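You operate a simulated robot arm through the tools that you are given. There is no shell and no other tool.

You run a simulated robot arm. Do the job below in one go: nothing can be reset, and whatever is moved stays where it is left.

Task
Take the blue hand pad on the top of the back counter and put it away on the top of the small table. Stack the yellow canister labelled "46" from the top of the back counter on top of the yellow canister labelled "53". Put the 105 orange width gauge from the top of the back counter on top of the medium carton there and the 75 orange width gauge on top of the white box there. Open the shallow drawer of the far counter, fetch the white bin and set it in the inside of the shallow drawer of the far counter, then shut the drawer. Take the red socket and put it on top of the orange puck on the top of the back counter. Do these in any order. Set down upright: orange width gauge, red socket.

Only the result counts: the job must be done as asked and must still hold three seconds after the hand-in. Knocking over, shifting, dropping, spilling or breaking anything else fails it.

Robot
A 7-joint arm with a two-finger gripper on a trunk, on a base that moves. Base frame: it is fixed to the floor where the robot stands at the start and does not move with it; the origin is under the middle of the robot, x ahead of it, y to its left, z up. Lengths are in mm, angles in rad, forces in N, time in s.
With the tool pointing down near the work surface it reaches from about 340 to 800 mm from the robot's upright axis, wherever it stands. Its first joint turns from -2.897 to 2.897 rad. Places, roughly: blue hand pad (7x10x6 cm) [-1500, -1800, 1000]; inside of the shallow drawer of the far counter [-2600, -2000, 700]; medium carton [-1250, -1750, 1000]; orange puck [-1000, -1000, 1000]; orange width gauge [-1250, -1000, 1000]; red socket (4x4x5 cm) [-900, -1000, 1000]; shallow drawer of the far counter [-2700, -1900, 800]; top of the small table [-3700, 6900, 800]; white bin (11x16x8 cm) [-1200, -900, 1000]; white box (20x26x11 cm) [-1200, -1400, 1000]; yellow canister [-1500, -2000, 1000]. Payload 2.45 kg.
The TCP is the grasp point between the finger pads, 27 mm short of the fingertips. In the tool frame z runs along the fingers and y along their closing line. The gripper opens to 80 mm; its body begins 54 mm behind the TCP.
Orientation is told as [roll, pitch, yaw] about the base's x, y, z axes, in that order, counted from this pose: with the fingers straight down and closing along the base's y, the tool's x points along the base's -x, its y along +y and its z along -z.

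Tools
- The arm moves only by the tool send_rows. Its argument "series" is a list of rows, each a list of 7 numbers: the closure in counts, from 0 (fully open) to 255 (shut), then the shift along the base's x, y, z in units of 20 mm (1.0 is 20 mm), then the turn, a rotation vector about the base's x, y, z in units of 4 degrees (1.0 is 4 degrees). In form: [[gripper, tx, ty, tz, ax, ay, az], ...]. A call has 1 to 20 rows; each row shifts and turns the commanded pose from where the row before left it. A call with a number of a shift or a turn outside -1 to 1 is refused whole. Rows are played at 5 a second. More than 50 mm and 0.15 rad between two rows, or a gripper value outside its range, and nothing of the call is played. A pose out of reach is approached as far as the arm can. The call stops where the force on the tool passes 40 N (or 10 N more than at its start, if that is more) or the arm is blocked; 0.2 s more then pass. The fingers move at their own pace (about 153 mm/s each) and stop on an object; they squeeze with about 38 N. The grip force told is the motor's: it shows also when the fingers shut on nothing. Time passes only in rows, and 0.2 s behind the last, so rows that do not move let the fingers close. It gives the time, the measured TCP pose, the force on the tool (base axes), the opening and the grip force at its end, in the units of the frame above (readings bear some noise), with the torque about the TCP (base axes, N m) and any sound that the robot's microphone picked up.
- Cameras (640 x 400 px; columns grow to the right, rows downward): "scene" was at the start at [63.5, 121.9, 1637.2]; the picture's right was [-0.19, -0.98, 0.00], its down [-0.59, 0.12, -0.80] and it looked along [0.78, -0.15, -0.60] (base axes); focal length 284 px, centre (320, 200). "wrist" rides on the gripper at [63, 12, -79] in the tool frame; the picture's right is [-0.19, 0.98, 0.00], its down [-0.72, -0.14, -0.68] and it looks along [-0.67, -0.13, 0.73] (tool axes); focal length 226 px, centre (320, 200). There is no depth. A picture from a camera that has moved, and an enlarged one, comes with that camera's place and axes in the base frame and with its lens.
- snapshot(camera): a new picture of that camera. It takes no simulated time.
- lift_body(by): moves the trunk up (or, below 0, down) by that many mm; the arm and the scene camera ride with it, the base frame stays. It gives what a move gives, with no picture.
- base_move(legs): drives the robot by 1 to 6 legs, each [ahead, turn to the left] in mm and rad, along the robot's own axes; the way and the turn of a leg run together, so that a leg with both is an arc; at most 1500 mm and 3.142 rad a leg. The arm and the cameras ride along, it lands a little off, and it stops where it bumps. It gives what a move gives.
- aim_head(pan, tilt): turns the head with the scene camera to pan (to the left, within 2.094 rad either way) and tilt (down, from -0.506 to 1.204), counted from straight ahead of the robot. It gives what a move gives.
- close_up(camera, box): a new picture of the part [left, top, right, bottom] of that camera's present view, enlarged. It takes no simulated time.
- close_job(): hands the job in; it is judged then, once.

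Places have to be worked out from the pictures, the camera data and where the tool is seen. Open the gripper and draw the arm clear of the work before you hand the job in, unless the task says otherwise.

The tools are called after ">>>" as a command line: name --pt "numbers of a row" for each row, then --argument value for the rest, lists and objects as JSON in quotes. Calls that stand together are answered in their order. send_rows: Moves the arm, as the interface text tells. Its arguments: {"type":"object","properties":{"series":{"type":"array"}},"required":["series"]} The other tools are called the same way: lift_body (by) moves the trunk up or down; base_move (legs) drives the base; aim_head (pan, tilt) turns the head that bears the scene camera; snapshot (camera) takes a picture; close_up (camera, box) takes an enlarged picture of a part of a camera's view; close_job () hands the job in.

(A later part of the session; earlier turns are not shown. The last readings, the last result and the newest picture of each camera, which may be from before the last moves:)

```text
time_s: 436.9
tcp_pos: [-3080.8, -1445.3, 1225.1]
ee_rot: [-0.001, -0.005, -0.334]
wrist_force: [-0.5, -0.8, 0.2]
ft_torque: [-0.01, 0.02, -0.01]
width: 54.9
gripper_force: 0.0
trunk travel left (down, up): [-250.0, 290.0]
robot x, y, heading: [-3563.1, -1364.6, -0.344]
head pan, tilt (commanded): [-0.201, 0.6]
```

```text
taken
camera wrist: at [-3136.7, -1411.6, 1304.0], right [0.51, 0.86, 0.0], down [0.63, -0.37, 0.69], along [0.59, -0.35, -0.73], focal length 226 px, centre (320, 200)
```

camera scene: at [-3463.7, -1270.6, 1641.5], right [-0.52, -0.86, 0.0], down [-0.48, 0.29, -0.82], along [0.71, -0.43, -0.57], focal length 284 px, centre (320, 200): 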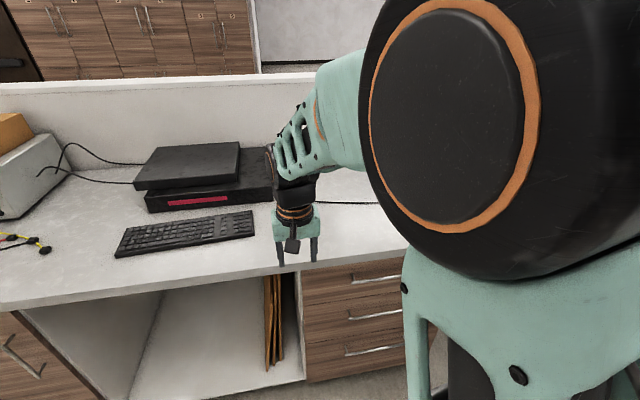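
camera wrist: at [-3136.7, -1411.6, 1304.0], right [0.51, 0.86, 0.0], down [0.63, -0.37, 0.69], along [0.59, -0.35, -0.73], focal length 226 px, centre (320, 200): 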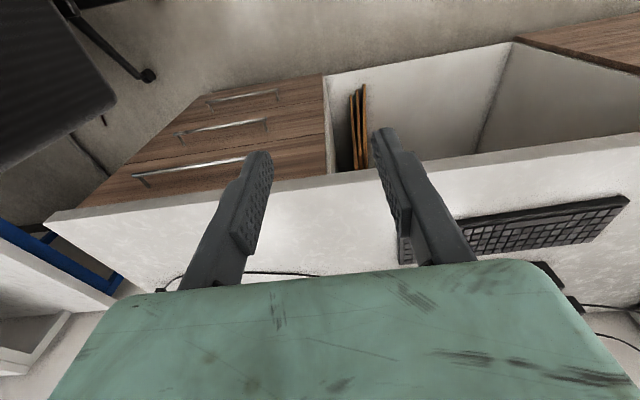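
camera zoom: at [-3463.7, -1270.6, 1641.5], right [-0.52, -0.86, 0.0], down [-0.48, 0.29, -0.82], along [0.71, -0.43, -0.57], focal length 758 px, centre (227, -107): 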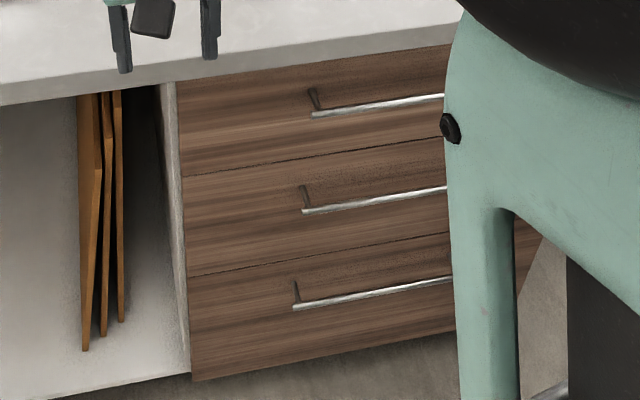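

I worked out: drawer front plane at n≈-2133, left edge s≈2466, top drawer z 700-890; its bar at z≈841, 39 mm out, from s≈2642 to 2965. I back up a little, then turn the tool by 90° about vertical as the first part of going horizontal.

>>> base_move --legs '[[-90, 0], [0, -0.015]]'

>>> send_rows --pt "60 0 0 0 0 0 0.963" --pt "60 0 0 0 0 0 0.963" --pt "60 0 0 0 0 0 0.963" --pt "60 0 0 0 0 0 0.963" --pt "60 0 0 0 0 0 0.963" --pt "60 0 0 0 0 0 0.963" --pt "60 0 0 0 0 0 0.963" --pt "60 0 0 0 0 0 0.963" --pt "60 0 0 0 0 0 0.963" --pt "60 0 0 0 0 0 0.963" --pt "60 0 0 0 0 0 0.963" --pt "60 0 0 0 0 0 0.963" --pt "60 0 0 0 0 0 0.963" --pt "60 0 0 0 0 0 0.963" --pt "60 0 0 0 0 0 0.963" --pt "60 0 0 0 0 0 0.963" --pt "60 0 0 0 0 0 0.963" --pt "60 0 0 0 0 0 0.963" --pt "60 0 0 0 0 0 0.963" --pt "60 0 0 0 0 0 0.963"

```text
time_s: 438.3
tcp_pos: [-3166.4, -1421.2, 1224.7]
ee_rot: [0.0, -0.006, -0.349]
wrist_force: [0.3, 0.6, 0.9]
ft_torque: [-0.02, -0.01, 0.01]
width: 54.8
gripper_force: 0.1
trunk travel left (down, up): [-250.0, 290.0]
robot x, y, heading: [-3651.8, -1334.7, -0.369]
head pan, tilt (commanded): [-0.201, 0.6]
```

```text
time_s: 442.5
tcp_pos: [-3166.7, -1422.1, 1225.3]
ee_rot: [0.0, -0.003, 0.996]
wrist_force: [-0.9, 1.1, 0.2]
ft_torque: [0.03, -0.01, 0.0]
width: 61.0
gripper_force: 0.0
trunk travel left (down, up): [-250.0, 290.0]
robot x, y, heading: [-3649.5, -1335.7, -0.366]
head pan, tilt (commanded): [-0.201, 0.6]
```

Now the remaining yaw, then I tilt the tool toward horizontal (fingers toward the counter) in steps.

>>> send_rows --pt "60 0 0 0 0 0 1" --pt "60 0 0 0 0 0 1" --pt "60 0 0 0 0 0 1" --pt "60 0 0 0 -0.351 -0.936 0" --pt "60 0 0 0 -0.351 -0.936 0" --pt "60 0 0 0 -0.351 -0.936 0" --pt "60 0 0 0 -0.351 -0.936 0" --pt "60 0 0 0 -0.351 -0.936 0" --pt "60 0 0 0 -0.351 -0.936 0" --pt "60 0 0 0 -0.351 -0.936 0" --pt "60 0 0 0 -0.351 -0.936 0"

>>> snapshot --camera "scene"

```text
time_s: 444.9
tcp_pos: [-3167.2, -1421.9, 1212.7]
ee_rot: [-0.53, -0.008, 1.206]
wrist_force: [-0.8, 0.2, -0.3]
ft_torque: [-0.03, 0.03, -0.01]
width: 61.2
gripper_force: 0.1
trunk travel left (down, up): [-250.0, 290.0]
robot x, y, heading: [-3653.7, -1331.5, -0.357]
head pan, tilt (commanded): [-0.201, 0.6]
```

```text
taken
camera scene: at [-3549.8, -1250.4, 1648.6], right [-0.61, -0.79, 0.0], down [-0.39, 0.3, -0.87], along [0.69, -0.53, -0.5], focal length 284 px, centre (320, 200)
```

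scene: 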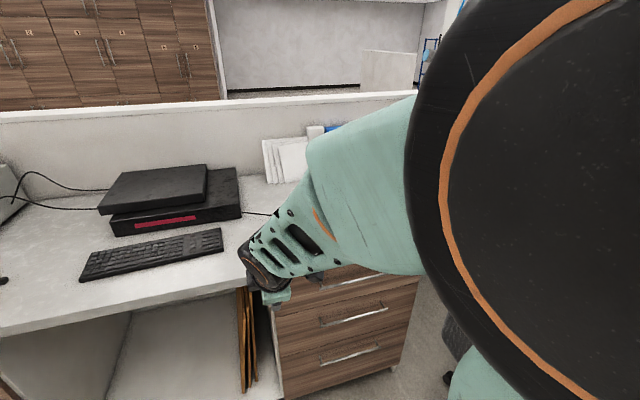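

The raised elbow is nudging the head, so I bring the hand lower (in front of the drawers) and to the right before tilting further.

>>> send_rows --pt "60 0.1 0 -1 0 0 0" --pt "60 0.1 0 -1 0 0 0" --pt "60 0 -0.1 -1 0 0 0" --pt "60 -0.1 -0.3 -1 0 0 0" --pt "60 -0.3 -0.8 -1 0 0 0" --pt "60 -0.3 -0.8 -1 0 0 0" --pt "60 -0.3 -0.8 -1 0 0 0" --pt "60 -0.3 -0.8 -1 0 0 0" --pt "60 -0.3 -0.8 -1 0 0 0" --pt "60 -0.3 -0.8 -1 0 0 0" --pt "60 -0.3 -0.8 -1 0 0 0" --pt "60 -0.3 -0.8 -1 0 0 0"

>>> aim_head --pan -0.2 --tilt 0.6

>>> snapshot --camera "scene"

>>> snapshot --camera "wrist"

```text
time_s: 447.5
tcp_pos: [-3214.5, -1560.9, 984.8]
ee_rot: [-0.556, -0.01, 1.208]
wrist_force: [-0.4, 0.2, 0.3]
ft_torque: [-0.04, -0.03, 0.04]
width: 61.4
gripper_force: 0.1
trunk travel left (down, up): [-250.0, 290.0]
robot x, y, heading: [-3648.3, -1333.2, -0.357]
head pan, tilt (commanded): [-0.201, 0.6]
```

```text
time_s: 448.1
tcp_pos: [-3214.2, -1560.4, 984.5]
ee_rot: [-0.558, -0.009, 1.207]
wrist_force: [0.4, 1.1, 1.0]
ft_torque: [0.03, 0.03, 0.0]
width: 61.0
gripper_force: 0.0
trunk travel left (down, up): [-250.0, 290.0]
robot x, y, heading: [-3650.0, -1332.5, -0.358]
head pan, tilt (commanded): [-0.201, 0.6]
```

```text
taken
camera scene: at [-3546.2, -1242.6, 1641.5], right [-0.53, -0.85, 0.0], down [-0.48, 0.3, -0.82], along [0.7, -0.44, -0.57], focal length 284 px, centre (320, 200)
```

scene: 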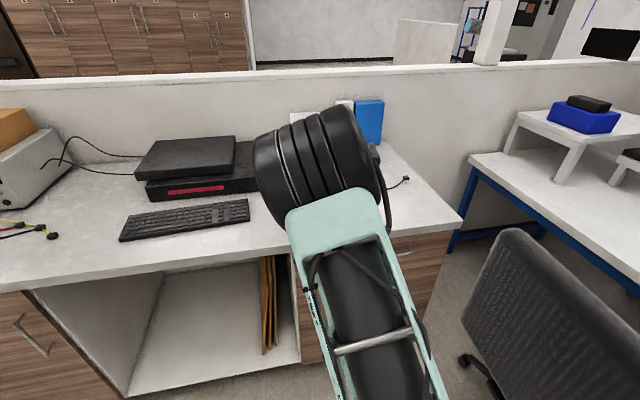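

```text
taken
camera wrist: at [-3285.1, -1600.4, 1045.1], right [-0.71, 0.48, -0.52], down [0.03, 0.75, 0.66], along [0.71, 0.45, -0.55], focal length 226 px, centre (320, 200)
```

wrist: 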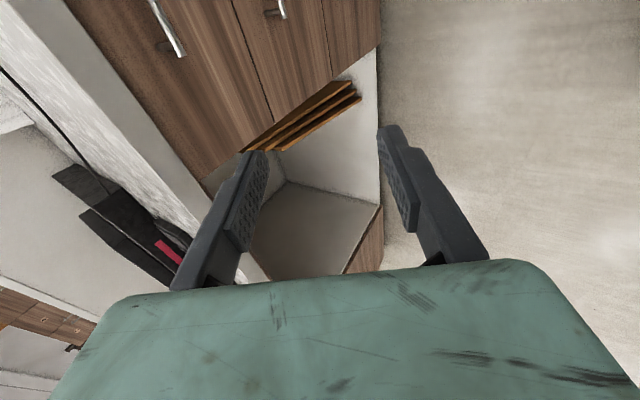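

The head is clear again. I continue tilting to horizontal while lowering further.

>>> send_rows --pt "60 0 0 -0.4 -0.351 -0.936 0" --pt "60 0 0 -0.4 -0.351 -0.936 0" --pt "60 0 0 -0.4 -0.351 -0.936 0" --pt "60 0 0 -0.4 -0.351 -0.936 0" --pt "60 0 0 -0.4 -0.351 -0.936 0" --pt "60 0 0 -0.4 -0.351 -0.936 0" --pt "60 0 0 -0.4 -0.351 -0.936 0"

>>> send_rows --pt "60 0 0 -0.4 -0.351 -0.936 0" --pt "60 0 0 -0.4 -0.351 -0.936 0" --pt "60 0 0 -0.4 -0.351 -0.936 0" --pt "60 0 0 -0.4 -0.351 -0.936 0" --pt "60 0 0 -0.4 -0.351 -0.936 0" --pt "60 0 0 -0.4 -0.351 -0.936 0" --pt "60 0 0 -0.4 -0.351 -0.936 0"

>>> snapshot --camera "scene"

>>> snapshot --camera "wrist"

```text
time_s: 449.7
tcp_pos: [-3212.7, -1558.1, 928.9]
ee_rot: [-1.045, -0.011, 1.212]
wrist_force: [1.1, 0.1, -0.4]
ft_torque: [-0.02, 0.02, -0.01]
width: 61.0
gripper_force: 0.0
trunk travel left (down, up): [-250.0, 290.0]
robot x, y, heading: [-3651.9, -1328.1, -0.361]
head pan, tilt (commanded): [-0.201, 0.6]
```

```text
time_s: 451.3
tcp_pos: [-3213.7, -1557.8, 873.6]
ee_rot: [-1.532, -0.012, 1.218]
wrist_force: [0.0, 0.1, 1.0]
ft_torque: [-0.04, -0.02, 0.02]
width: 61.3
gripper_force: 0.2
trunk travel left (down, up): [-250.0, 290.0]
robot x, y, heading: [-3646.3, -1332.9, -0.363]
head pan, tilt (commanded): [-0.201, 0.6]
```

```text
taken
camera scene: at [-3546.5, -1242.6, 1641.6], right [-0.53, -0.85, 0.0], down [-0.48, 0.3, -0.82], along [0.7, -0.44, -0.57], focal length 284 px, centre (320, 200)
```

scene: 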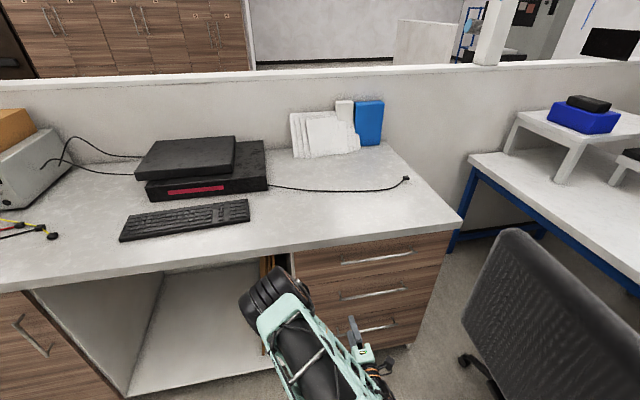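

```text
taken
camera wrist: at [-3309.8, -1589.0, 863.3], right [0.04, 0.2, -0.98], down [-0.39, 0.91, 0.17], along [0.92, 0.37, 0.11], focal length 226 px, centre (320, 200)
```

wrist: 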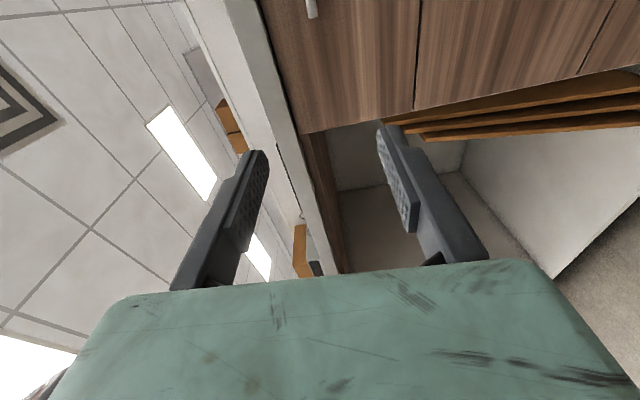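

The tool is nearly horizontal and the drawers are fully in view. I zoom in on the handle for an accurate position.

>>> close_up --camera "scene" --box '[280, 220, 480, 390]'

>>> close_up --camera "scene" --box '[320, 230, 430, 290]'

```text
2.35 times, centred on (380, 305) of scene
camera zoom: at [-3546.5, -1242.6, 1641.6], right [-0.53, -0.85, 0.0], down [-0.48, 0.3, -0.82], along [0.7, -0.44, -0.57], focal length 669 px, centre (179, -47)
```

zoom: 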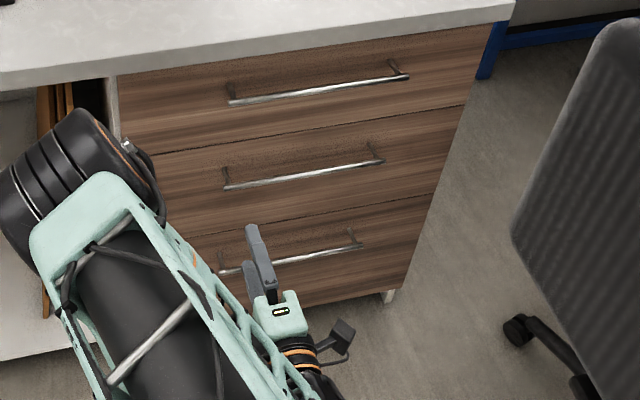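

```text
5.82 times, centred on (375, 260) of scene
camera zoom: at [-3546.5, -1242.6, 1641.6], right [-0.53, -0.85, 0.0], down [-0.48, 0.3, -0.82], along [0.7, -0.44, -0.57], focal length 1654 px, centre (0, -149)
```

zoom: 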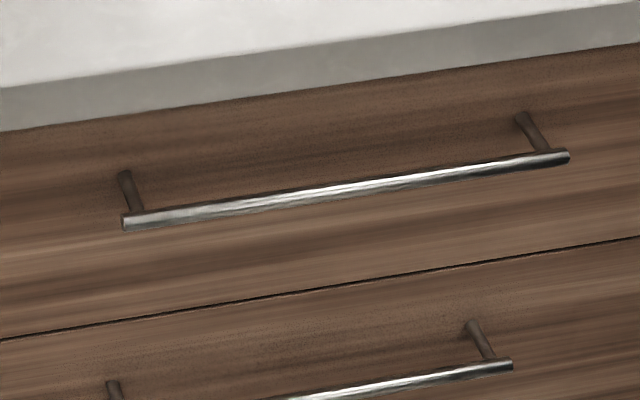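

Handle bar measured at n≈-2171, z≈844, posts at s 2645 and 2930. I level the tool, shift sideways to s≈2700 and to the bar's height first.

>>> send_rows --pt "60 -0.33 -0.88 -0.25 -0.19 -0.51 0" --pt "60 -0.33 -0.88 -0.25 0 0 0" --pt "60 -0.33 -0.88 -0.25 0 0 0" --pt "60 -0.33 -0.88 -0.25 0 0 0" --pt "60 -0.33 -0.88 -0.25 0 0 0" --pt "60 -0.33 -0.88 -0.25 0 0 0"

>>> close_up --camera "scene" --box '[240, 220, 480, 390]'

>>> snapshot --camera "wrist"

```text
time_s: 452.7
tcp_pos: [-3253.9, -1663.8, 843.1]
ee_rot: [-1.571, -0.008, 1.221]
wrist_force: [0.9, -0.3, 0.0]
ft_torque: [-0.01, 0.01, 0.03]
width: 61.2
gripper_force: 0.0
trunk travel left (down, up): [-250.0, 290.0]
robot x, y, heading: [-3648.4, -1330.3, -0.356]
head pan, tilt (commanded): [-0.201, 0.6]
```

```text
2.35 times, centred on (360, 305) of scene
camera zoom: at [-3546.4, -1242.4, 1641.5], right [-0.53, -0.85, 0.0], down [-0.48, 0.3, -0.82], along [0.7, -0.44, -0.57], focal length 669 px, centre (226, -47)
```

zoom: 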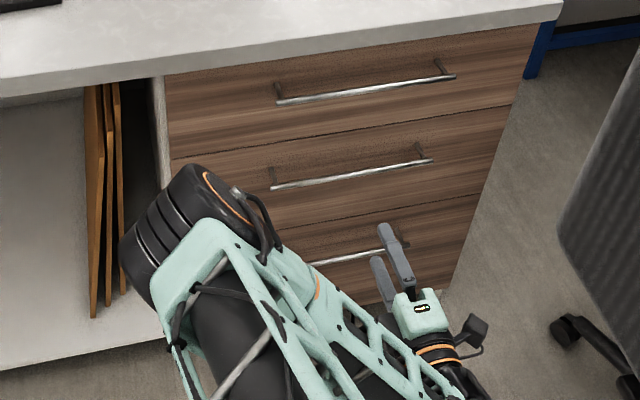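

```text
taken
camera wrist: at [-3349.0, -1695.0, 829.3], right [0.07, 0.19, -0.98], down [-0.39, 0.91, 0.15], along [0.92, 0.37, 0.14], focal length 226 px, centre (320, 200)
```

wrist: 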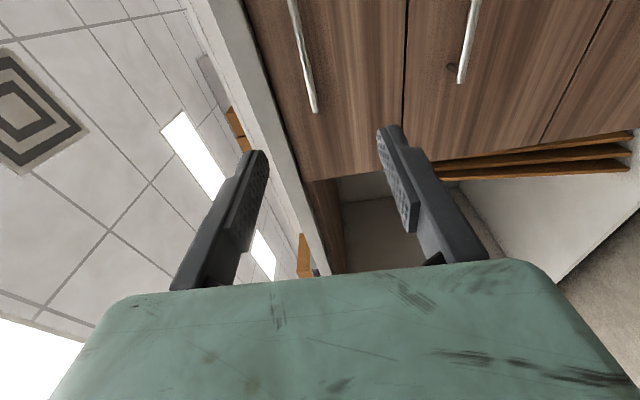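

The wrist view suggests the bar is a bit higher (z≈866) and nearer (n≈-2194). I raise 20 mm and advance 140 mm, then re-measure.

>>> send_rows --pt "60 0.5 -0.18 0.5 0 0 0" --pt "60 0.939 -0.343 0.5 0 0 0" --pt "60 0.939 -0.343 0 0 0 0" --pt "60 0.939 -0.343 0 0 0 0" --pt "60 0.939 -0.343 0 0 0 0" --pt "60 0.939 -0.343 0 0 0 0" --pt "60 0.939 -0.343 0 0 0 0" --pt "60 0.5 -0.18 0 0 0 0"

>>> snapshot --camera "wrist"

>>> close_up --camera "scene" --box '[240, 220, 480, 390]'

```text
time_s: 454.5
tcp_pos: [-3119.8, -1713.6, 862.3]
ee_rot: [-1.568, -0.009, 1.218]
wrist_force: [-0.1, 0.3, -0.2]
ft_torque: [0.02, -0.02, -0.02]
width: 61.2
gripper_force: 0.0
trunk travel left (down, up): [-250.0, 290.0]
robot x, y, heading: [-3650.2, -1331.6, -0.354]
head pan, tilt (commanded): [-0.201, 0.6]
```

```text
taken
camera wrist: at [-3214.8, -1744.5, 850.5], right [0.07, 0.19, -0.98], down [-0.39, 0.91, 0.15], along [0.92, 0.37, 0.14], focal length 226 px, centre (320, 200)
```

wrist: 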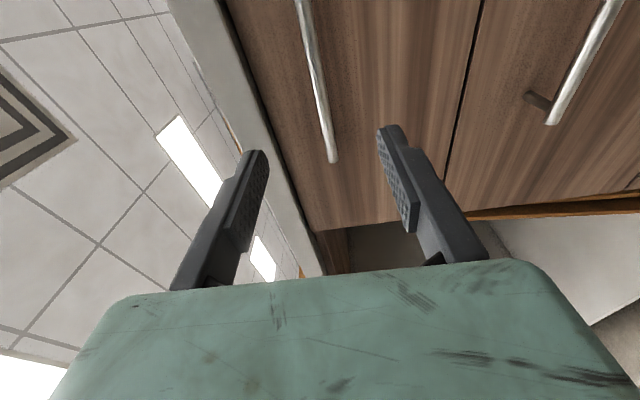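

```text
2.35 times, centred on (360, 305) of scene
camera zoom: at [-3546.3, -1242.4, 1641.5], right [-0.53, -0.85, 0.0], down [-0.48, 0.3, -0.82], along [0.7, -0.44, -0.57], focal length 669 px, centre (226, -47)
```

zoom: 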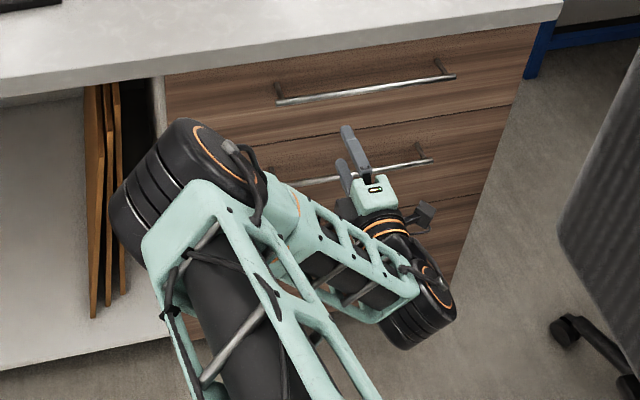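

Bar is level with the TCP now, about 115-125 mm ahead. I advance 80 mm and check again.

>>> send_rows --pt "60 0.939 -0.343 0 0 0 0" --pt "60 0.939 -0.343 0 0 0 0" --pt "60 0.939 -0.343 0 0 0 0" --pt "60 0.939 -0.343 0 0 0 0"

>>> snapshot --camera "wrist"

>>> close_up --camera "scene" --box '[290, 220, 440, 330]'

```text
time_s: 455.5
tcp_pos: [-3044.2, -1742.6, 863.0]
ee_rot: [-1.572, -0.007, 1.217]
wrist_force: [-0.2, 0.3, 0.9]
ft_torque: [0.04, 0.01, 0.0]
width: 61.3
gripper_force: 0.1
trunk travel left (down, up): [-250.0, 290.0]
robot x, y, heading: [-3651.1, -1330.9, -0.359]
head pan, tilt (commanded): [-0.201, 0.6]
```

```text
taken
camera wrist: at [-3139.9, -1773.5, 849.2], right [0.07, 0.19, -0.98], down [-0.39, 0.91, 0.15], along [0.92, 0.37, 0.14], focal length 226 px, centre (320, 200)
```

wrist: 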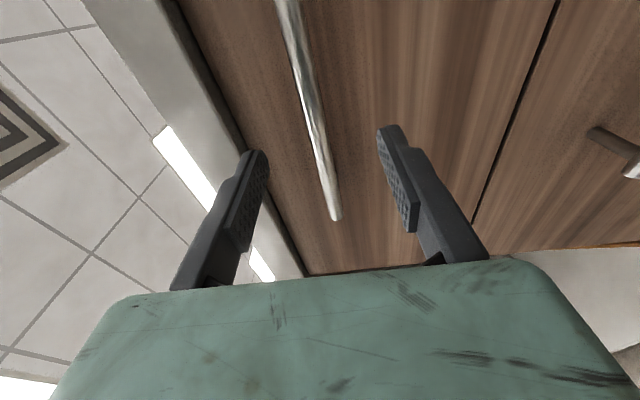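

```text
3.64 times, centred on (365, 275) of scene
camera zoom: at [-3546.3, -1242.4, 1641.5], right [-0.53, -0.85, 0.0], down [-0.48, 0.3, -0.82], along [0.7, -0.44, -0.57], focal length 1034 px, centre (156, -73)
```

zoom: 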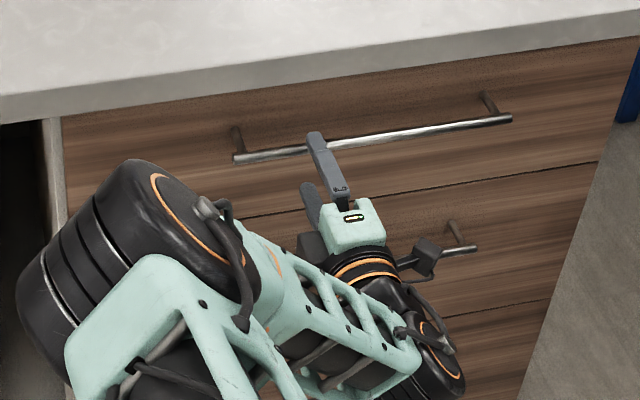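

Consistent: bar at n≈-2193, z≈863, 46 mm ahead of the TCP and centred between the fingers. I advance 34 mm and then close.

>>> send_rows --pt "60 0.53 -0.195 0 0 0 0" --pt "60 0.53 -0.195 0 0 0 0" --pt "60 0.53 -0.195 0 0 0 0" --pt "60 0 0 0 0 0 0"

>>> snapshot --camera "wrist"

>>> close_up --camera "scene" --box '[310, 230, 410, 300]'

```text
time_s: 456.5
tcp_pos: [-3012.2, -1752.6, 863.1]
ee_rot: [-1.57, -0.008, 1.218]
wrist_force: [-0.5, 0.3, -0.4]
ft_torque: [0.02, 0.0, 0.04]
width: 61.3
gripper_force: 0.0
trunk travel left (down, up): [-250.0, 290.0]
robot x, y, heading: [-3655.1, -1332.4, -0.356]
head pan, tilt (commanded): [-0.201, 0.6]
```

```text
taken
camera wrist: at [-3108.3, -1783.9, 849.1], right [0.07, 0.19, -0.98], down [-0.39, 0.91, 0.15], along [0.92, 0.37, 0.14], focal length 226 px, centre (320, 200)
```

wrist: 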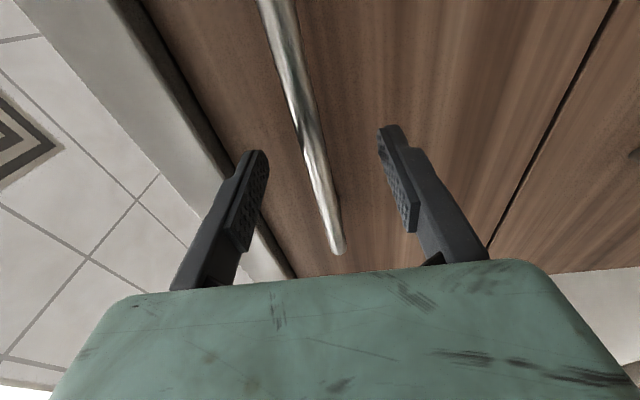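

```text
5.71 times, centred on (360, 265) of scene
camera zoom: at [-3546.3, -1242.4, 1641.5], right [-0.53, -0.85, 0.0], down [-0.48, 0.3, -0.82], along [0.7, -0.44, -0.57], focal length 1625 px, centre (91, -171)
```

zoom: 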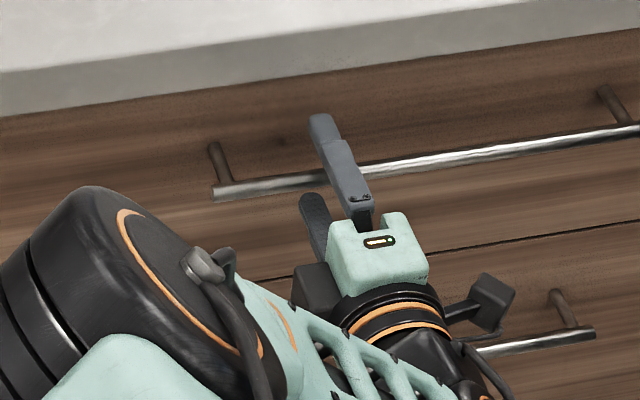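

The bar lies between the fingers, about 3 mm above centre. I raise 3 mm and close on it.

>>> send_rows --pt "60 0 0 0.15 0 0 0" --pt "160 0 0 0 0 0 0" --pt "255 0 0 0 0 0 0" --pt "255 0 0 0 0 0 0" --pt "255 0 0 0 0 0 0"

```text
time_s: 457.7
tcp_pos: [-3012.4, -1750.3, 863.5]
ee_rot: [-1.566, -0.008, 1.218]
wrist_force: [1.5, 0.2, -12.2]
ft_torque: [-0.2, 0.3, -0.06]
width: 11.4
gripper_force: 38.7
trunk travel left (down, up): [-250.0, 290.0]
robot x, y, heading: [-3650.7, -1332.8, -0.358]
head pan, tilt (commanded): [-0.201, 0.6]
```

The bar is gripped (11.4 mm). I relieve the slight vertical load and pull straight out 60 mm to begin.

>>> send_rows --pt "255 0 0 -0.12 0 0 0" --pt "255 -0.47 0.176 0 0 0 0" --pt "255 -0.47 0.176 0 0 0 0" --pt "255 -0.936 0.351 0 0 0 0" --pt "255 -0.936 0.351 0 0 0 0"

>>> snapshot --camera "scene"

```text
time_s: 458.9
tcp_pos: [-3068.4, -1730.9, 864.4]
ee_rot: [-1.573, -0.011, 1.218]
wrist_force: [-0.8, 4.5, 1.9]
ft_torque: [-0.29, 0.03, -0.75]
width: 11.5
gripper_force: 38.2
trunk travel left (down, up): [-250.0, 290.0]
robot x, y, heading: [-3651.4, -1330.8, -0.357]
head pan, tilt (commanded): [-0.201, 0.6]
```

```text
taken
camera scene: at [-3546.8, -1241.7, 1641.6], right [-0.53, -0.85, 0.0], down [-0.48, 0.3, -0.83], along [0.7, -0.44, -0.56], focal length 284 px, centre (320, 200)
```

scene: 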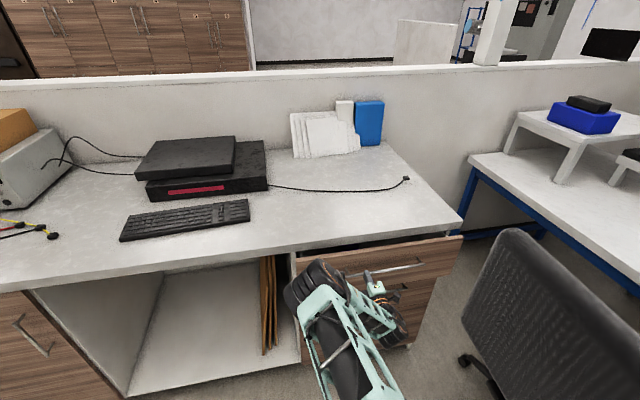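

The drawer is opening smoothly. I pull another 120 mm.

>>> send_rows --pt "255 -0.936 0.351 0 0 0 0" --pt "255 -0.936 0.351 0 0 0 0" --pt "255 -0.936 0.351 0 0 0 0" --pt "255 -0.936 0.351 0 0 0 0" --pt "255 -0.936 0.351 0 0 0 0" --pt "255 -0.936 0.351 0 0 0 0"

>>> snapshot --camera "scene"

```text
time_s: 460.3
tcp_pos: [-3181.9, -1687.7, 863.8]
ee_rot: [-1.57, -0.008, 1.218]
wrist_force: [2.0, 12.5, 4.7]
ft_torque: [-0.27, 0.07, 0.73]
width: 11.6
gripper_force: 38.6
trunk travel left (down, up): [-250.0, 290.0]
robot x, y, heading: [-3650.8, -1332.0, -0.356]
head pan, tilt (commanded): [-0.201, 0.6]
```

```text
taken
camera scene: at [-3546.5, -1240.8, 1641.5], right [-0.53, -0.85, 0.0], down [-0.48, 0.3, -0.83], along [0.7, -0.44, -0.56], focal length 284 px, centre (320, 200)
```

scene: 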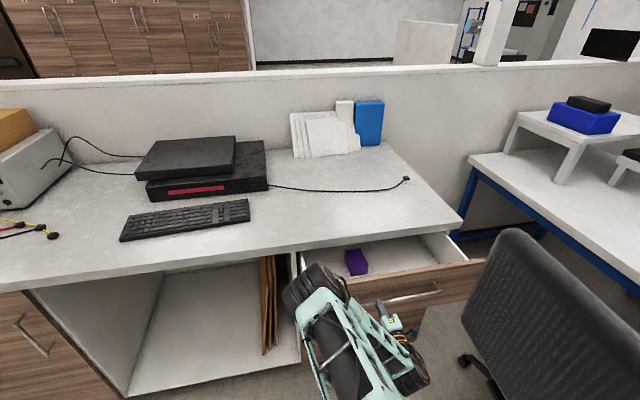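

The drawer is open about 180 mm, with a small purple item inside. Sideways load suggests the slide runs slightly more toward +y; I adjust and pull 120 mm more.

>>> send_rows --pt "255 -0.92 0.42 0 0 0 0" --pt "255 -0.93 0.375 0 0 0 0" --pt "255 -0.93 0.37 0 0 0 0" --pt "255 -0.93 0.37 0 0 0 0" --pt "255 -0.93 0.37 0 0 0 0"

>>> snapshot --camera "scene"

```text
time_s: 461.5
tcp_pos: [-3274.4, -1652.1, 863.4]
ee_rot: [-1.567, -0.009, 1.213]
wrist_force: [-4.7, -8.2, -13.6]
ft_torque: [-0.29, 0.33, -1.16]
width: 11.8
gripper_force: 38.7
trunk travel left (down, up): [-250.0, 290.0]
robot x, y, heading: [-3650.8, -1334.4, -0.356]
head pan, tilt (commanded): [-0.201, 0.6]
```

```text
taken
camera scene: at [-3546.4, -1243.8, 1641.4], right [-0.53, -0.85, 0.0], down [-0.48, 0.3, -0.82], along [0.7, -0.44, -0.57], focal length 284 px, centre (320, 200)
```

scene: 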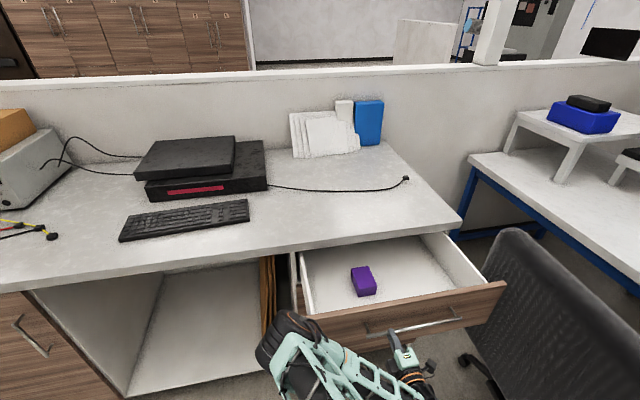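

The drawer is open about 280 mm, enough for the bin; it nears the chair so I stop. I open the fingers and withdraw straight back.

>>> send_rows --pt "160 0 0 0.05 0 0 0" --pt "60 0 0 0 0 0 0" --pt "60 0 0 0 0 0 0" --pt "60 -0.6 0.22 0 0 0 0" --pt "60 -0.939 0.343 0 0 0 0" --pt "60 -0.939 0.343 0 0 0 0"

>>> snapshot --camera "scene"

>>> snapshot --camera "wrist"

```text
time_s: 462.9
tcp_pos: [-3324.6, -1634.6, 865.5]
ee_rot: [-1.571, -0.008, 1.218]
wrist_force: [-0.1, 0.0, -0.2]
ft_torque: [0.0, 0.02, 0.02]
width: 61.2
gripper_force: 0.1
trunk travel left (down, up): [-250.0, 290.0]
robot x, y, heading: [-3653.5, -1336.0, -0.361]
head pan, tilt (commanded): [-0.201, 0.6]
```

```text
taken
camera scene: at [-3546.4, -1242.2, 1641.6], right [-0.53, -0.85, 0.0], down [-0.48, 0.3, -0.82], along [0.7, -0.44, -0.57], focal length 284 px, centre (320, 200)
```

scene: 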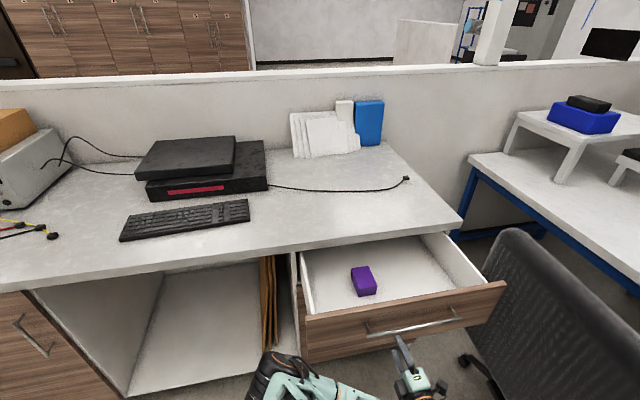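

```text
taken
camera wrist: at [-3419.4, -1664.8, 852.3], right [0.07, 0.19, -0.98], down [-0.39, 0.91, 0.15], along [0.92, 0.37, 0.14], focal length 226 px, centre (320, 200)
```

wrist: 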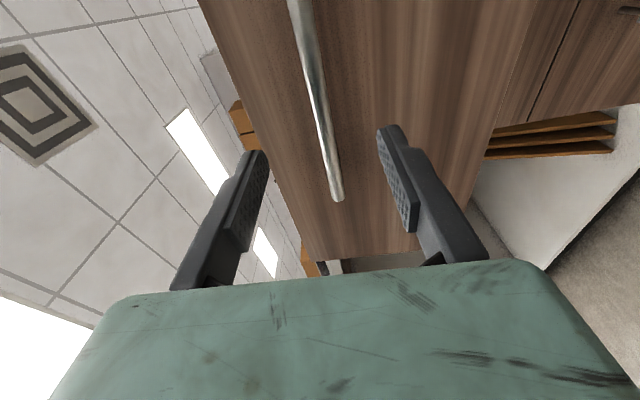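

Released. I zoom in to record the drawer's interior geometry for placing the bin later.

>>> close_up --camera "scene" --box '[280, 215, 520, 365]'

```text
2.67 times, centred on (400, 290) of scene
camera zoom: at [-3546.4, -1242.2, 1641.6], right [-0.53, -0.85, 0.0], down [-0.48, 0.3, -0.82], along [0.7, -0.44, -0.57], focal length 758 px, centre (107, -40)
```

zoom: 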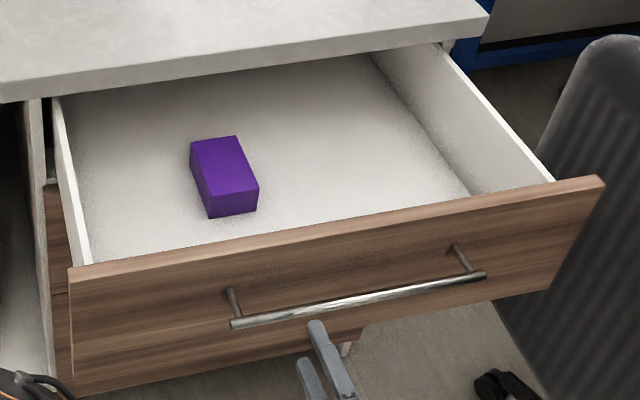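

I have the interior: floor z≈700, free area to the right of the purple item (s 2780–3100), front edge at n≈-2395. Now I tilt the tool back to vertical while rising, away from the handle.

>>> send_rows --pt "60 0 0 0.4 0.351 0.936 0" --pt "60 0 0 0.4 0.351 0.936 0" --pt "60 0 0 0.4 0.351 0.936 0" --pt "60 0 0 0.4 0.351 0.936 0" --pt "60 0 0 0.4 0.351 0.936 0" --pt "60 0 0 0.4 0.351 0.936 0" --pt "60 0 0 0.4 0.351 0.936 0"

>>> send_rows --pt "60 0 0 0.4 0.351 0.936 0" --pt "60 0 0 0.4 0.351 0.936 0" --pt "60 0 0 0.4 0.351 0.936 0" --pt "60 0 0 0.4 0.351 0.936 0" --pt "60 0 0 0.4 0.351 0.936 0" --pt "60 0 0 0.4 0.351 0.936 0" --pt "60 0 0 0.4 0.351 0.936 0"

>>> snapshot --camera "scene"

```text
time_s: 464.5
tcp_pos: [-3322.7, -1632.4, 919.1]
ee_rot: [-1.082, -0.01, 1.214]
wrist_force: [0.2, -0.7, -1.2]
ft_torque: [-0.01, 0.01, -0.04]
width: 61.2
gripper_force: 0.1
trunk travel left (down, up): [-250.0, 290.0]
robot x, y, heading: [-3651.0, -1330.6, -0.361]
head pan, tilt (commanded): [-0.201, 0.6]
```

```text
time_s: 466.1
tcp_pos: [-3324.1, -1631.5, 977.0]
ee_rot: [-0.593, -0.009, 1.208]
wrist_force: [-0.3, -0.3, -0.5]
ft_torque: [0.03, -0.01, 0.04]
width: 61.1
gripper_force: 0.1
trunk travel left (down, up): [-250.0, 290.0]
robot x, y, heading: [-3650.2, -1331.7, -0.353]
head pan, tilt (commanded): [-0.201, 0.6]
```

```text
taken
camera scene: at [-3546.4, -1242.3, 1641.5], right [-0.53, -0.85, 0.0], down [-0.48, 0.3, -0.82], along [0.7, -0.44, -0.57], focal length 284 px, centre (320, 200)
```

scene: 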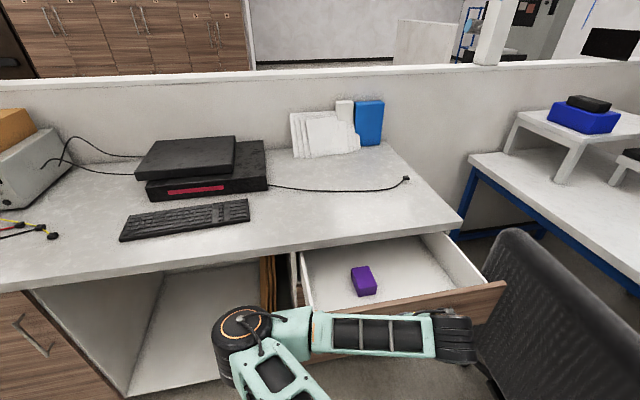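

I finish tilting to vertical while shifting left, away from the chair.

>>> send_rows --pt "60 0.2 0.5 0.2 0.351 0.936 0" --pt "60 0.2 0.5 0.2 0.351 0.936 0" --pt "60 0.2 0.5 0.2 0.351 0.936 0" --pt "60 0.2 0.5 0.2 0.351 0.936 0" --pt "60 0.2 0.5 0.2 0.351 0.936 0" --pt "60 0.2 0.5 0.2 0.351 0.936 0" --pt "60 0.2 0.5 0.2 0.351 0.936 0" --pt "60 0.2 0.5 0.2 0.351 0.936 0" --pt "60 0.2 0.5 0.2 0.2 0.5 0"

>>> snapshot --camera "scene"

```text
time_s: 468.1
tcp_pos: [-3286.2, -1542.0, 1013.2]
ee_rot: [0.002, -0.006, 1.205]
wrist_force: [0.0, -0.2, -0.1]
ft_torque: [0.02, 0.0, 0.01]
width: 61.2
gripper_force: 0.0
trunk travel left (down, up): [-250.0, 290.0]
robot x, y, heading: [-3651.5, -1331.0, -0.358]
head pan, tilt (commanded): [-0.201, 0.6]
```

```text
taken
camera scene: at [-3546.4, -1242.2, 1641.5], right [-0.53, -0.85, 0.0], down [-0.48, 0.3, -0.82], along [0.7, -0.44, -0.57], focal length 284 px, centre (320, 200)
```

scene: 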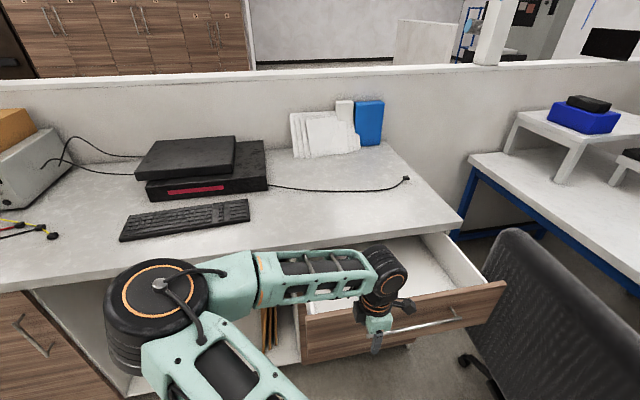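

Tool is vertical again, with the elbow out to the left. I raise gradually while turning the tool yaw back, watching the head.

>>> send_rows --pt "60 0.25 -0.1 0.5 0 0 -1" --pt "60 0.25 -0.1 0.5 0 0 -1" --pt "60 0.25 -0.1 0.5 0 0 -1" --pt "60 0.25 -0.1 0.5 0 0 -1" --pt "60 0.25 -0.1 0.5 0 0 -1" --pt "60 0.25 -0.1 0.5 0 0 -1" --pt "60 0.25 -0.1 0.5 0 0 -1" --pt "60 0.25 -0.1 0.5 0 0 -1" --pt "60 0.25 -0.1 0.5 0 0 -1" --pt "60 0.25 -0.1 0.5 0 0 -1"

>>> snapshot --camera "scene"

```text
time_s: 470.3
tcp_pos: [-3236.1, -1561.2, 1111.8]
ee_rot: [0.0, -0.007, 0.504]
wrist_force: [0.3, -0.4, 0.1]
ft_torque: [0.02, 0.01, 0.01]
width: 61.0
gripper_force: 0.0
trunk travel left (down, up): [-250.0, 290.0]
robot x, y, heading: [-3649.2, -1332.1, -0.359]
head pan, tilt (commanded): [-0.201, 0.6]
```

```text
taken
camera scene: at [-3546.4, -1242.2, 1641.5], right [-0.53, -0.85, 0.0], down [-0.48, 0.3, -0.82], along [0.7, -0.44, -0.57], focal length 284 px, centre (320, 200)
```

scene: 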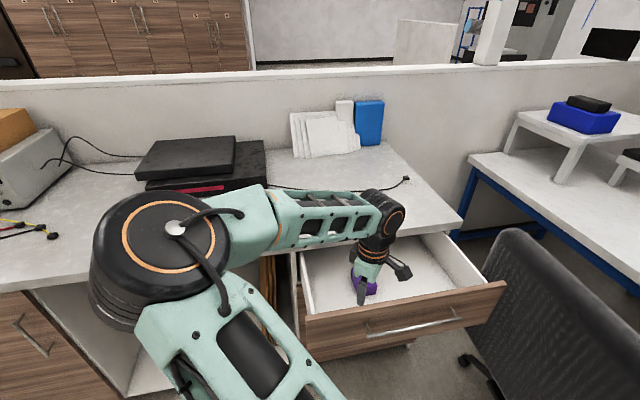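

Elbow stays left but clear. I continue the yaw and rise.

>>> send_rows --pt "60 0 0 0.4 0 0 -1" --pt "60 0 0 0.4 0 0 -1" --pt "60 0 0 0.4 0 0 -1" --pt "60 0 0 0.4 0 0 -1" --pt "60 0 0 0.4 0 0 -1" --pt "60 0 0 0.4 0 0 -1" --pt "60 0 0 0.4 0 0 -1" --pt "60 0 0 0.4 0 0 -1" --pt "60 0 0 0.4 0 0 -1" --pt "60 0 0 0.4 0 0 -1" --pt "60 0 0 0.4 0 0 -1" --pt "60 0 0 0.4 0 0 -1"

>>> snapshot --camera "scene"

```text
time_s: 472.9
tcp_pos: [-3237.1, -1562.5, 1209.2]
ee_rot: [0.001, -0.005, -0.335]
wrist_force: [0.0, 0.6, 0.0]
ft_torque: [0.02, 0.02, -0.03]
width: 61.2
gripper_force: 0.0
trunk travel left (down, up): [-250.0, 290.0]
robot x, y, heading: [-3649.8, -1335.8, -0.359]
head pan, tilt (commanded): [-0.201, 0.6]
```

```text
taken
camera scene: at [-3546.4, -1242.2, 1641.5], right [-0.53, -0.85, 0.0], down [-0.48, 0.3, -0.82], along [0.7, -0.44, -0.57], focal length 284 px, centre (320, 200)
```

scene: 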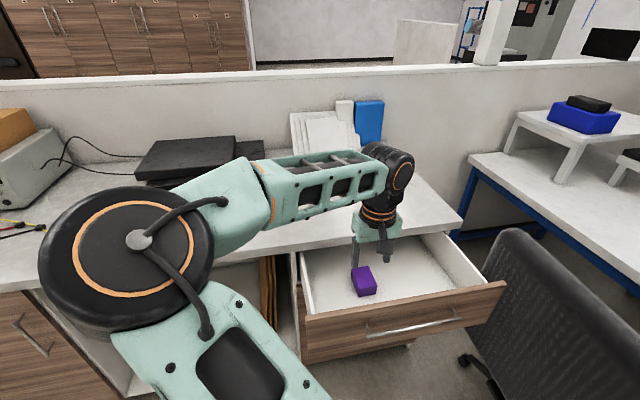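

The arm is back in carry pose. The drawer stays open; I now drive round to the near end of the back counter for the bin.

>>> base_move --legs '[[0, 1.571], [1120, 0], [1090, 0]]'

```text
time_s: 487.8
tcp_pos: [-2620.8, 1167.7, 1209.6]
ee_rot: [0.0, -0.004, 1.232]
wrist_force: [0.3, 1.4, 0.2]
ft_torque: [0.01, 0.0, 0.02]
width: 61.1
gripper_force: 0.1
trunk travel left (down, up): [-250.0, 290.0]
robot x, y, heading: [-2854.8, 755.7, 1.209]
head pan, tilt (commanded): [-0.201, 0.6]
```

On track. I turn right and drive through the passage to the near side of the back counter.

>>> base_move --legs '[[0, -1.568], [1100, 0], [1060, 0]]'

```text
time_s: 502.4
tcp_pos: [-411.4, -221.9, 1208.3]
ee_rot: [-0.001, -0.004, -0.304]
wrist_force: [0.2, -0.6, -0.3]
ft_torque: [0.02, 0.01, 0.0]
width: 61.0
gripper_force: 0.0
trunk travel left (down, up): [-250.0, 290.0]
robot x, y, heading: [-828.2, -4.2, -0.332]
head pan, tilt (commanded): [-0.201, 0.6]
```

Now I turn right to face the counter's end and move up to it.

>>> base_move --legs '[[0, -1.598], [340, 0]]'

>>> aim_head --pan -0.2 --tilt 0.8

>>> snapshot --camera "scene"

>>> snapshot --camera "wrist"

```text
time_s: 508.6
tcp_pos: [-1168.2, -745.3, 1210.6]
ee_rot: [0.001, -0.006, -1.884]
wrist_force: [0.2, 0.6, 0.3]
ft_torque: [0.02, 0.0, -0.01]
width: 61.0
gripper_force: 0.1
trunk travel left (down, up): [-250.0, 290.0]
robot x, y, heading: [-946.5, -323.5, -1.913]
head pan, tilt (commanded): [-0.201, 0.6]
```

```text
time_s: 509.3
tcp_pos: [-1167.6, -745.2, 1208.8]
ee_rot: [0.0, -0.007, -1.884]
wrist_force: [-0.5, 0.5, 0.3]
ft_torque: [0.01, -0.04, 0.0]
width: 61.1
gripper_force: 0.0
trunk travel left (down, up): [-250.0, 290.0]
robot x, y, heading: [-946.3, -325.8, -1.909]
head pan, tilt (commanded): [-0.201, 0.799]
```

```text
taken
camera scene: at [-849.9, -425.9, 1624.7], right [-0.86, 0.51, 0.0], down [0.37, 0.62, -0.7], along [-0.36, -0.6, -0.72], focal length 284 px, centre (320, 200)
```

scene: 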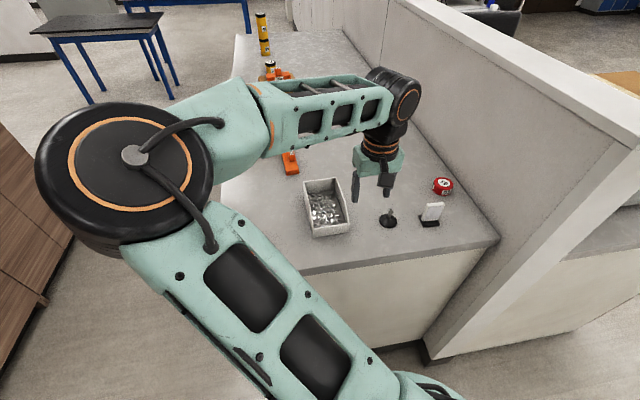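

```text
taken
camera wrist: at [-1135.2, -687.1, 1287.8], right [0.87, -0.49, 0.0], down [-0.35, -0.64, 0.69], along [-0.33, -0.6, -0.73], focal length 226 px, centre (320, 200)
```

wrist: 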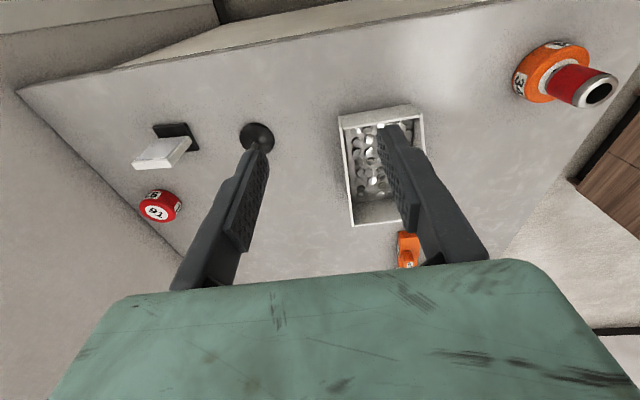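

The bin is in clear view. I zoom in on it with both cameras.

>>> close_up --camera "scene" --box '[290, 165, 370, 245]'

>>> close_up --camera "wrist" --box '[300, 80, 460, 240]'

```text
5.00 times, centred on (330, 205) of scene
camera zoom: at [-849.9, -425.9, 1624.7], right [-0.86, 0.51, 0.0], down [0.37, 0.62, -0.7], along [-0.36, -0.6, -0.72], focal length 1422 px, centre (270, 175)
```

zoom: 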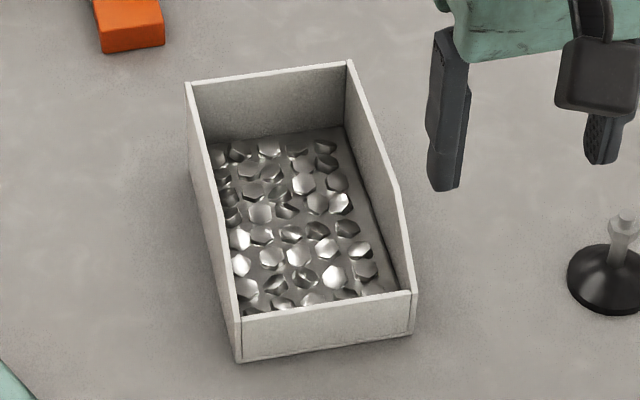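

```text
2.50 times, centred on (380, 160) of wrist
camera zoom: at [-1135.2, -687.1, 1287.8], right [0.87, -0.49, 0.0], down [-0.35, -0.64, 0.69], along [-0.33, -0.6, -0.73], focal length 565 px, centre (170, 300)
```

zoom: 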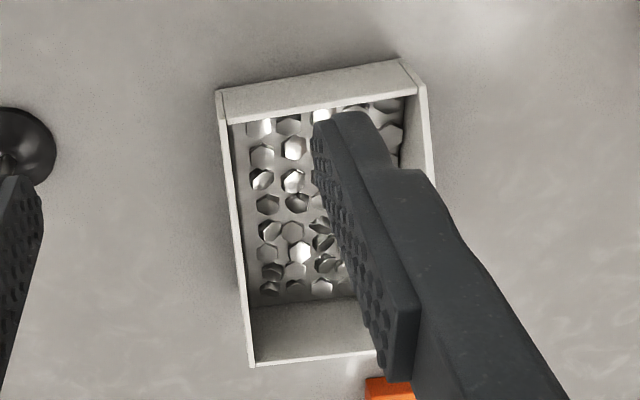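

Bin's long axis is at about -1.90; side walls are full height over the back 105 mm. I'll pinch the left wall at mid-length, near (-1106, -916). I move above it and look.

>>> send_rows --pt "0 0.34 -0.95 -0.44 0 0 -0.03" --pt "0 0.34 -0.95 -0.44 0 0 -0.03" --pt "0 0.34 -0.95 -0.44 0 0 -0.03" --pt "0 0.34 -0.95 -0.44 0 0 -0.03" --pt "0 0.34 -0.95 -0.44 0 0 -0.03" --pt "0 0.34 -0.95 -0.44 0 0 -0.03" --pt "0 0.34 -0.95 -0.44 0 0 -0.03" --pt "0 0.34 -0.95 -0.44 0 0 -0.03" --pt "0 0.34 -0.95 -0.44 0 0 -0.03"

>>> snapshot --camera "wrist"

>>> close_up --camera "scene" --box '[250, 120, 400, 245]'

```text
time_s: 511.3
tcp_pos: [-1105.7, -917.4, 1129.5]
ee_rot: [0.001, -0.005, -1.902]
wrist_force: [0.2, -0.4, 0.2]
ft_torque: [-0.01, 0.01, -0.01]
width: 79.7
gripper_force: 0.0
trunk travel left (down, up): [-250.0, 290.0]
robot x, y, heading: [-944.0, -326.9, -1.909]
head pan, tilt (commanded): [-0.201, 0.799]
```

```text
taken
camera wrist: at [-1072.8, -860.9, 1207.6], right [0.86, -0.5, 0.0], down [-0.37, -0.63, 0.69], along [-0.34, -0.59, -0.73], focal length 226 px, centre (320, 200)
```

wrist: 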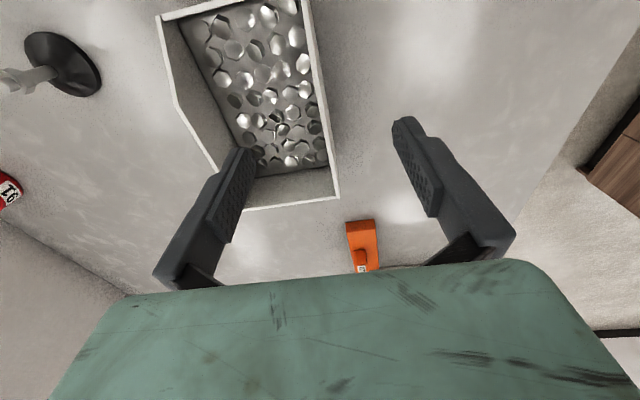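

```text
3.20 times, centred on (325, 182) of scene
camera zoom: at [-849.9, -426.3, 1624.6], right [-0.86, 0.51, 0.0], down [0.37, 0.62, -0.7], along [-0.36, -0.6, -0.72], focal length 910 px, centre (304, 256)
```

zoom: 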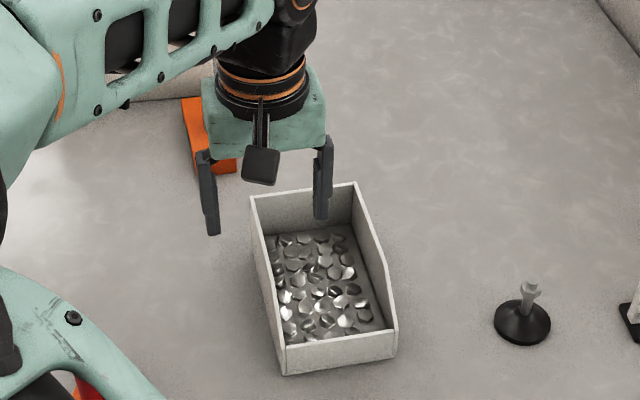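

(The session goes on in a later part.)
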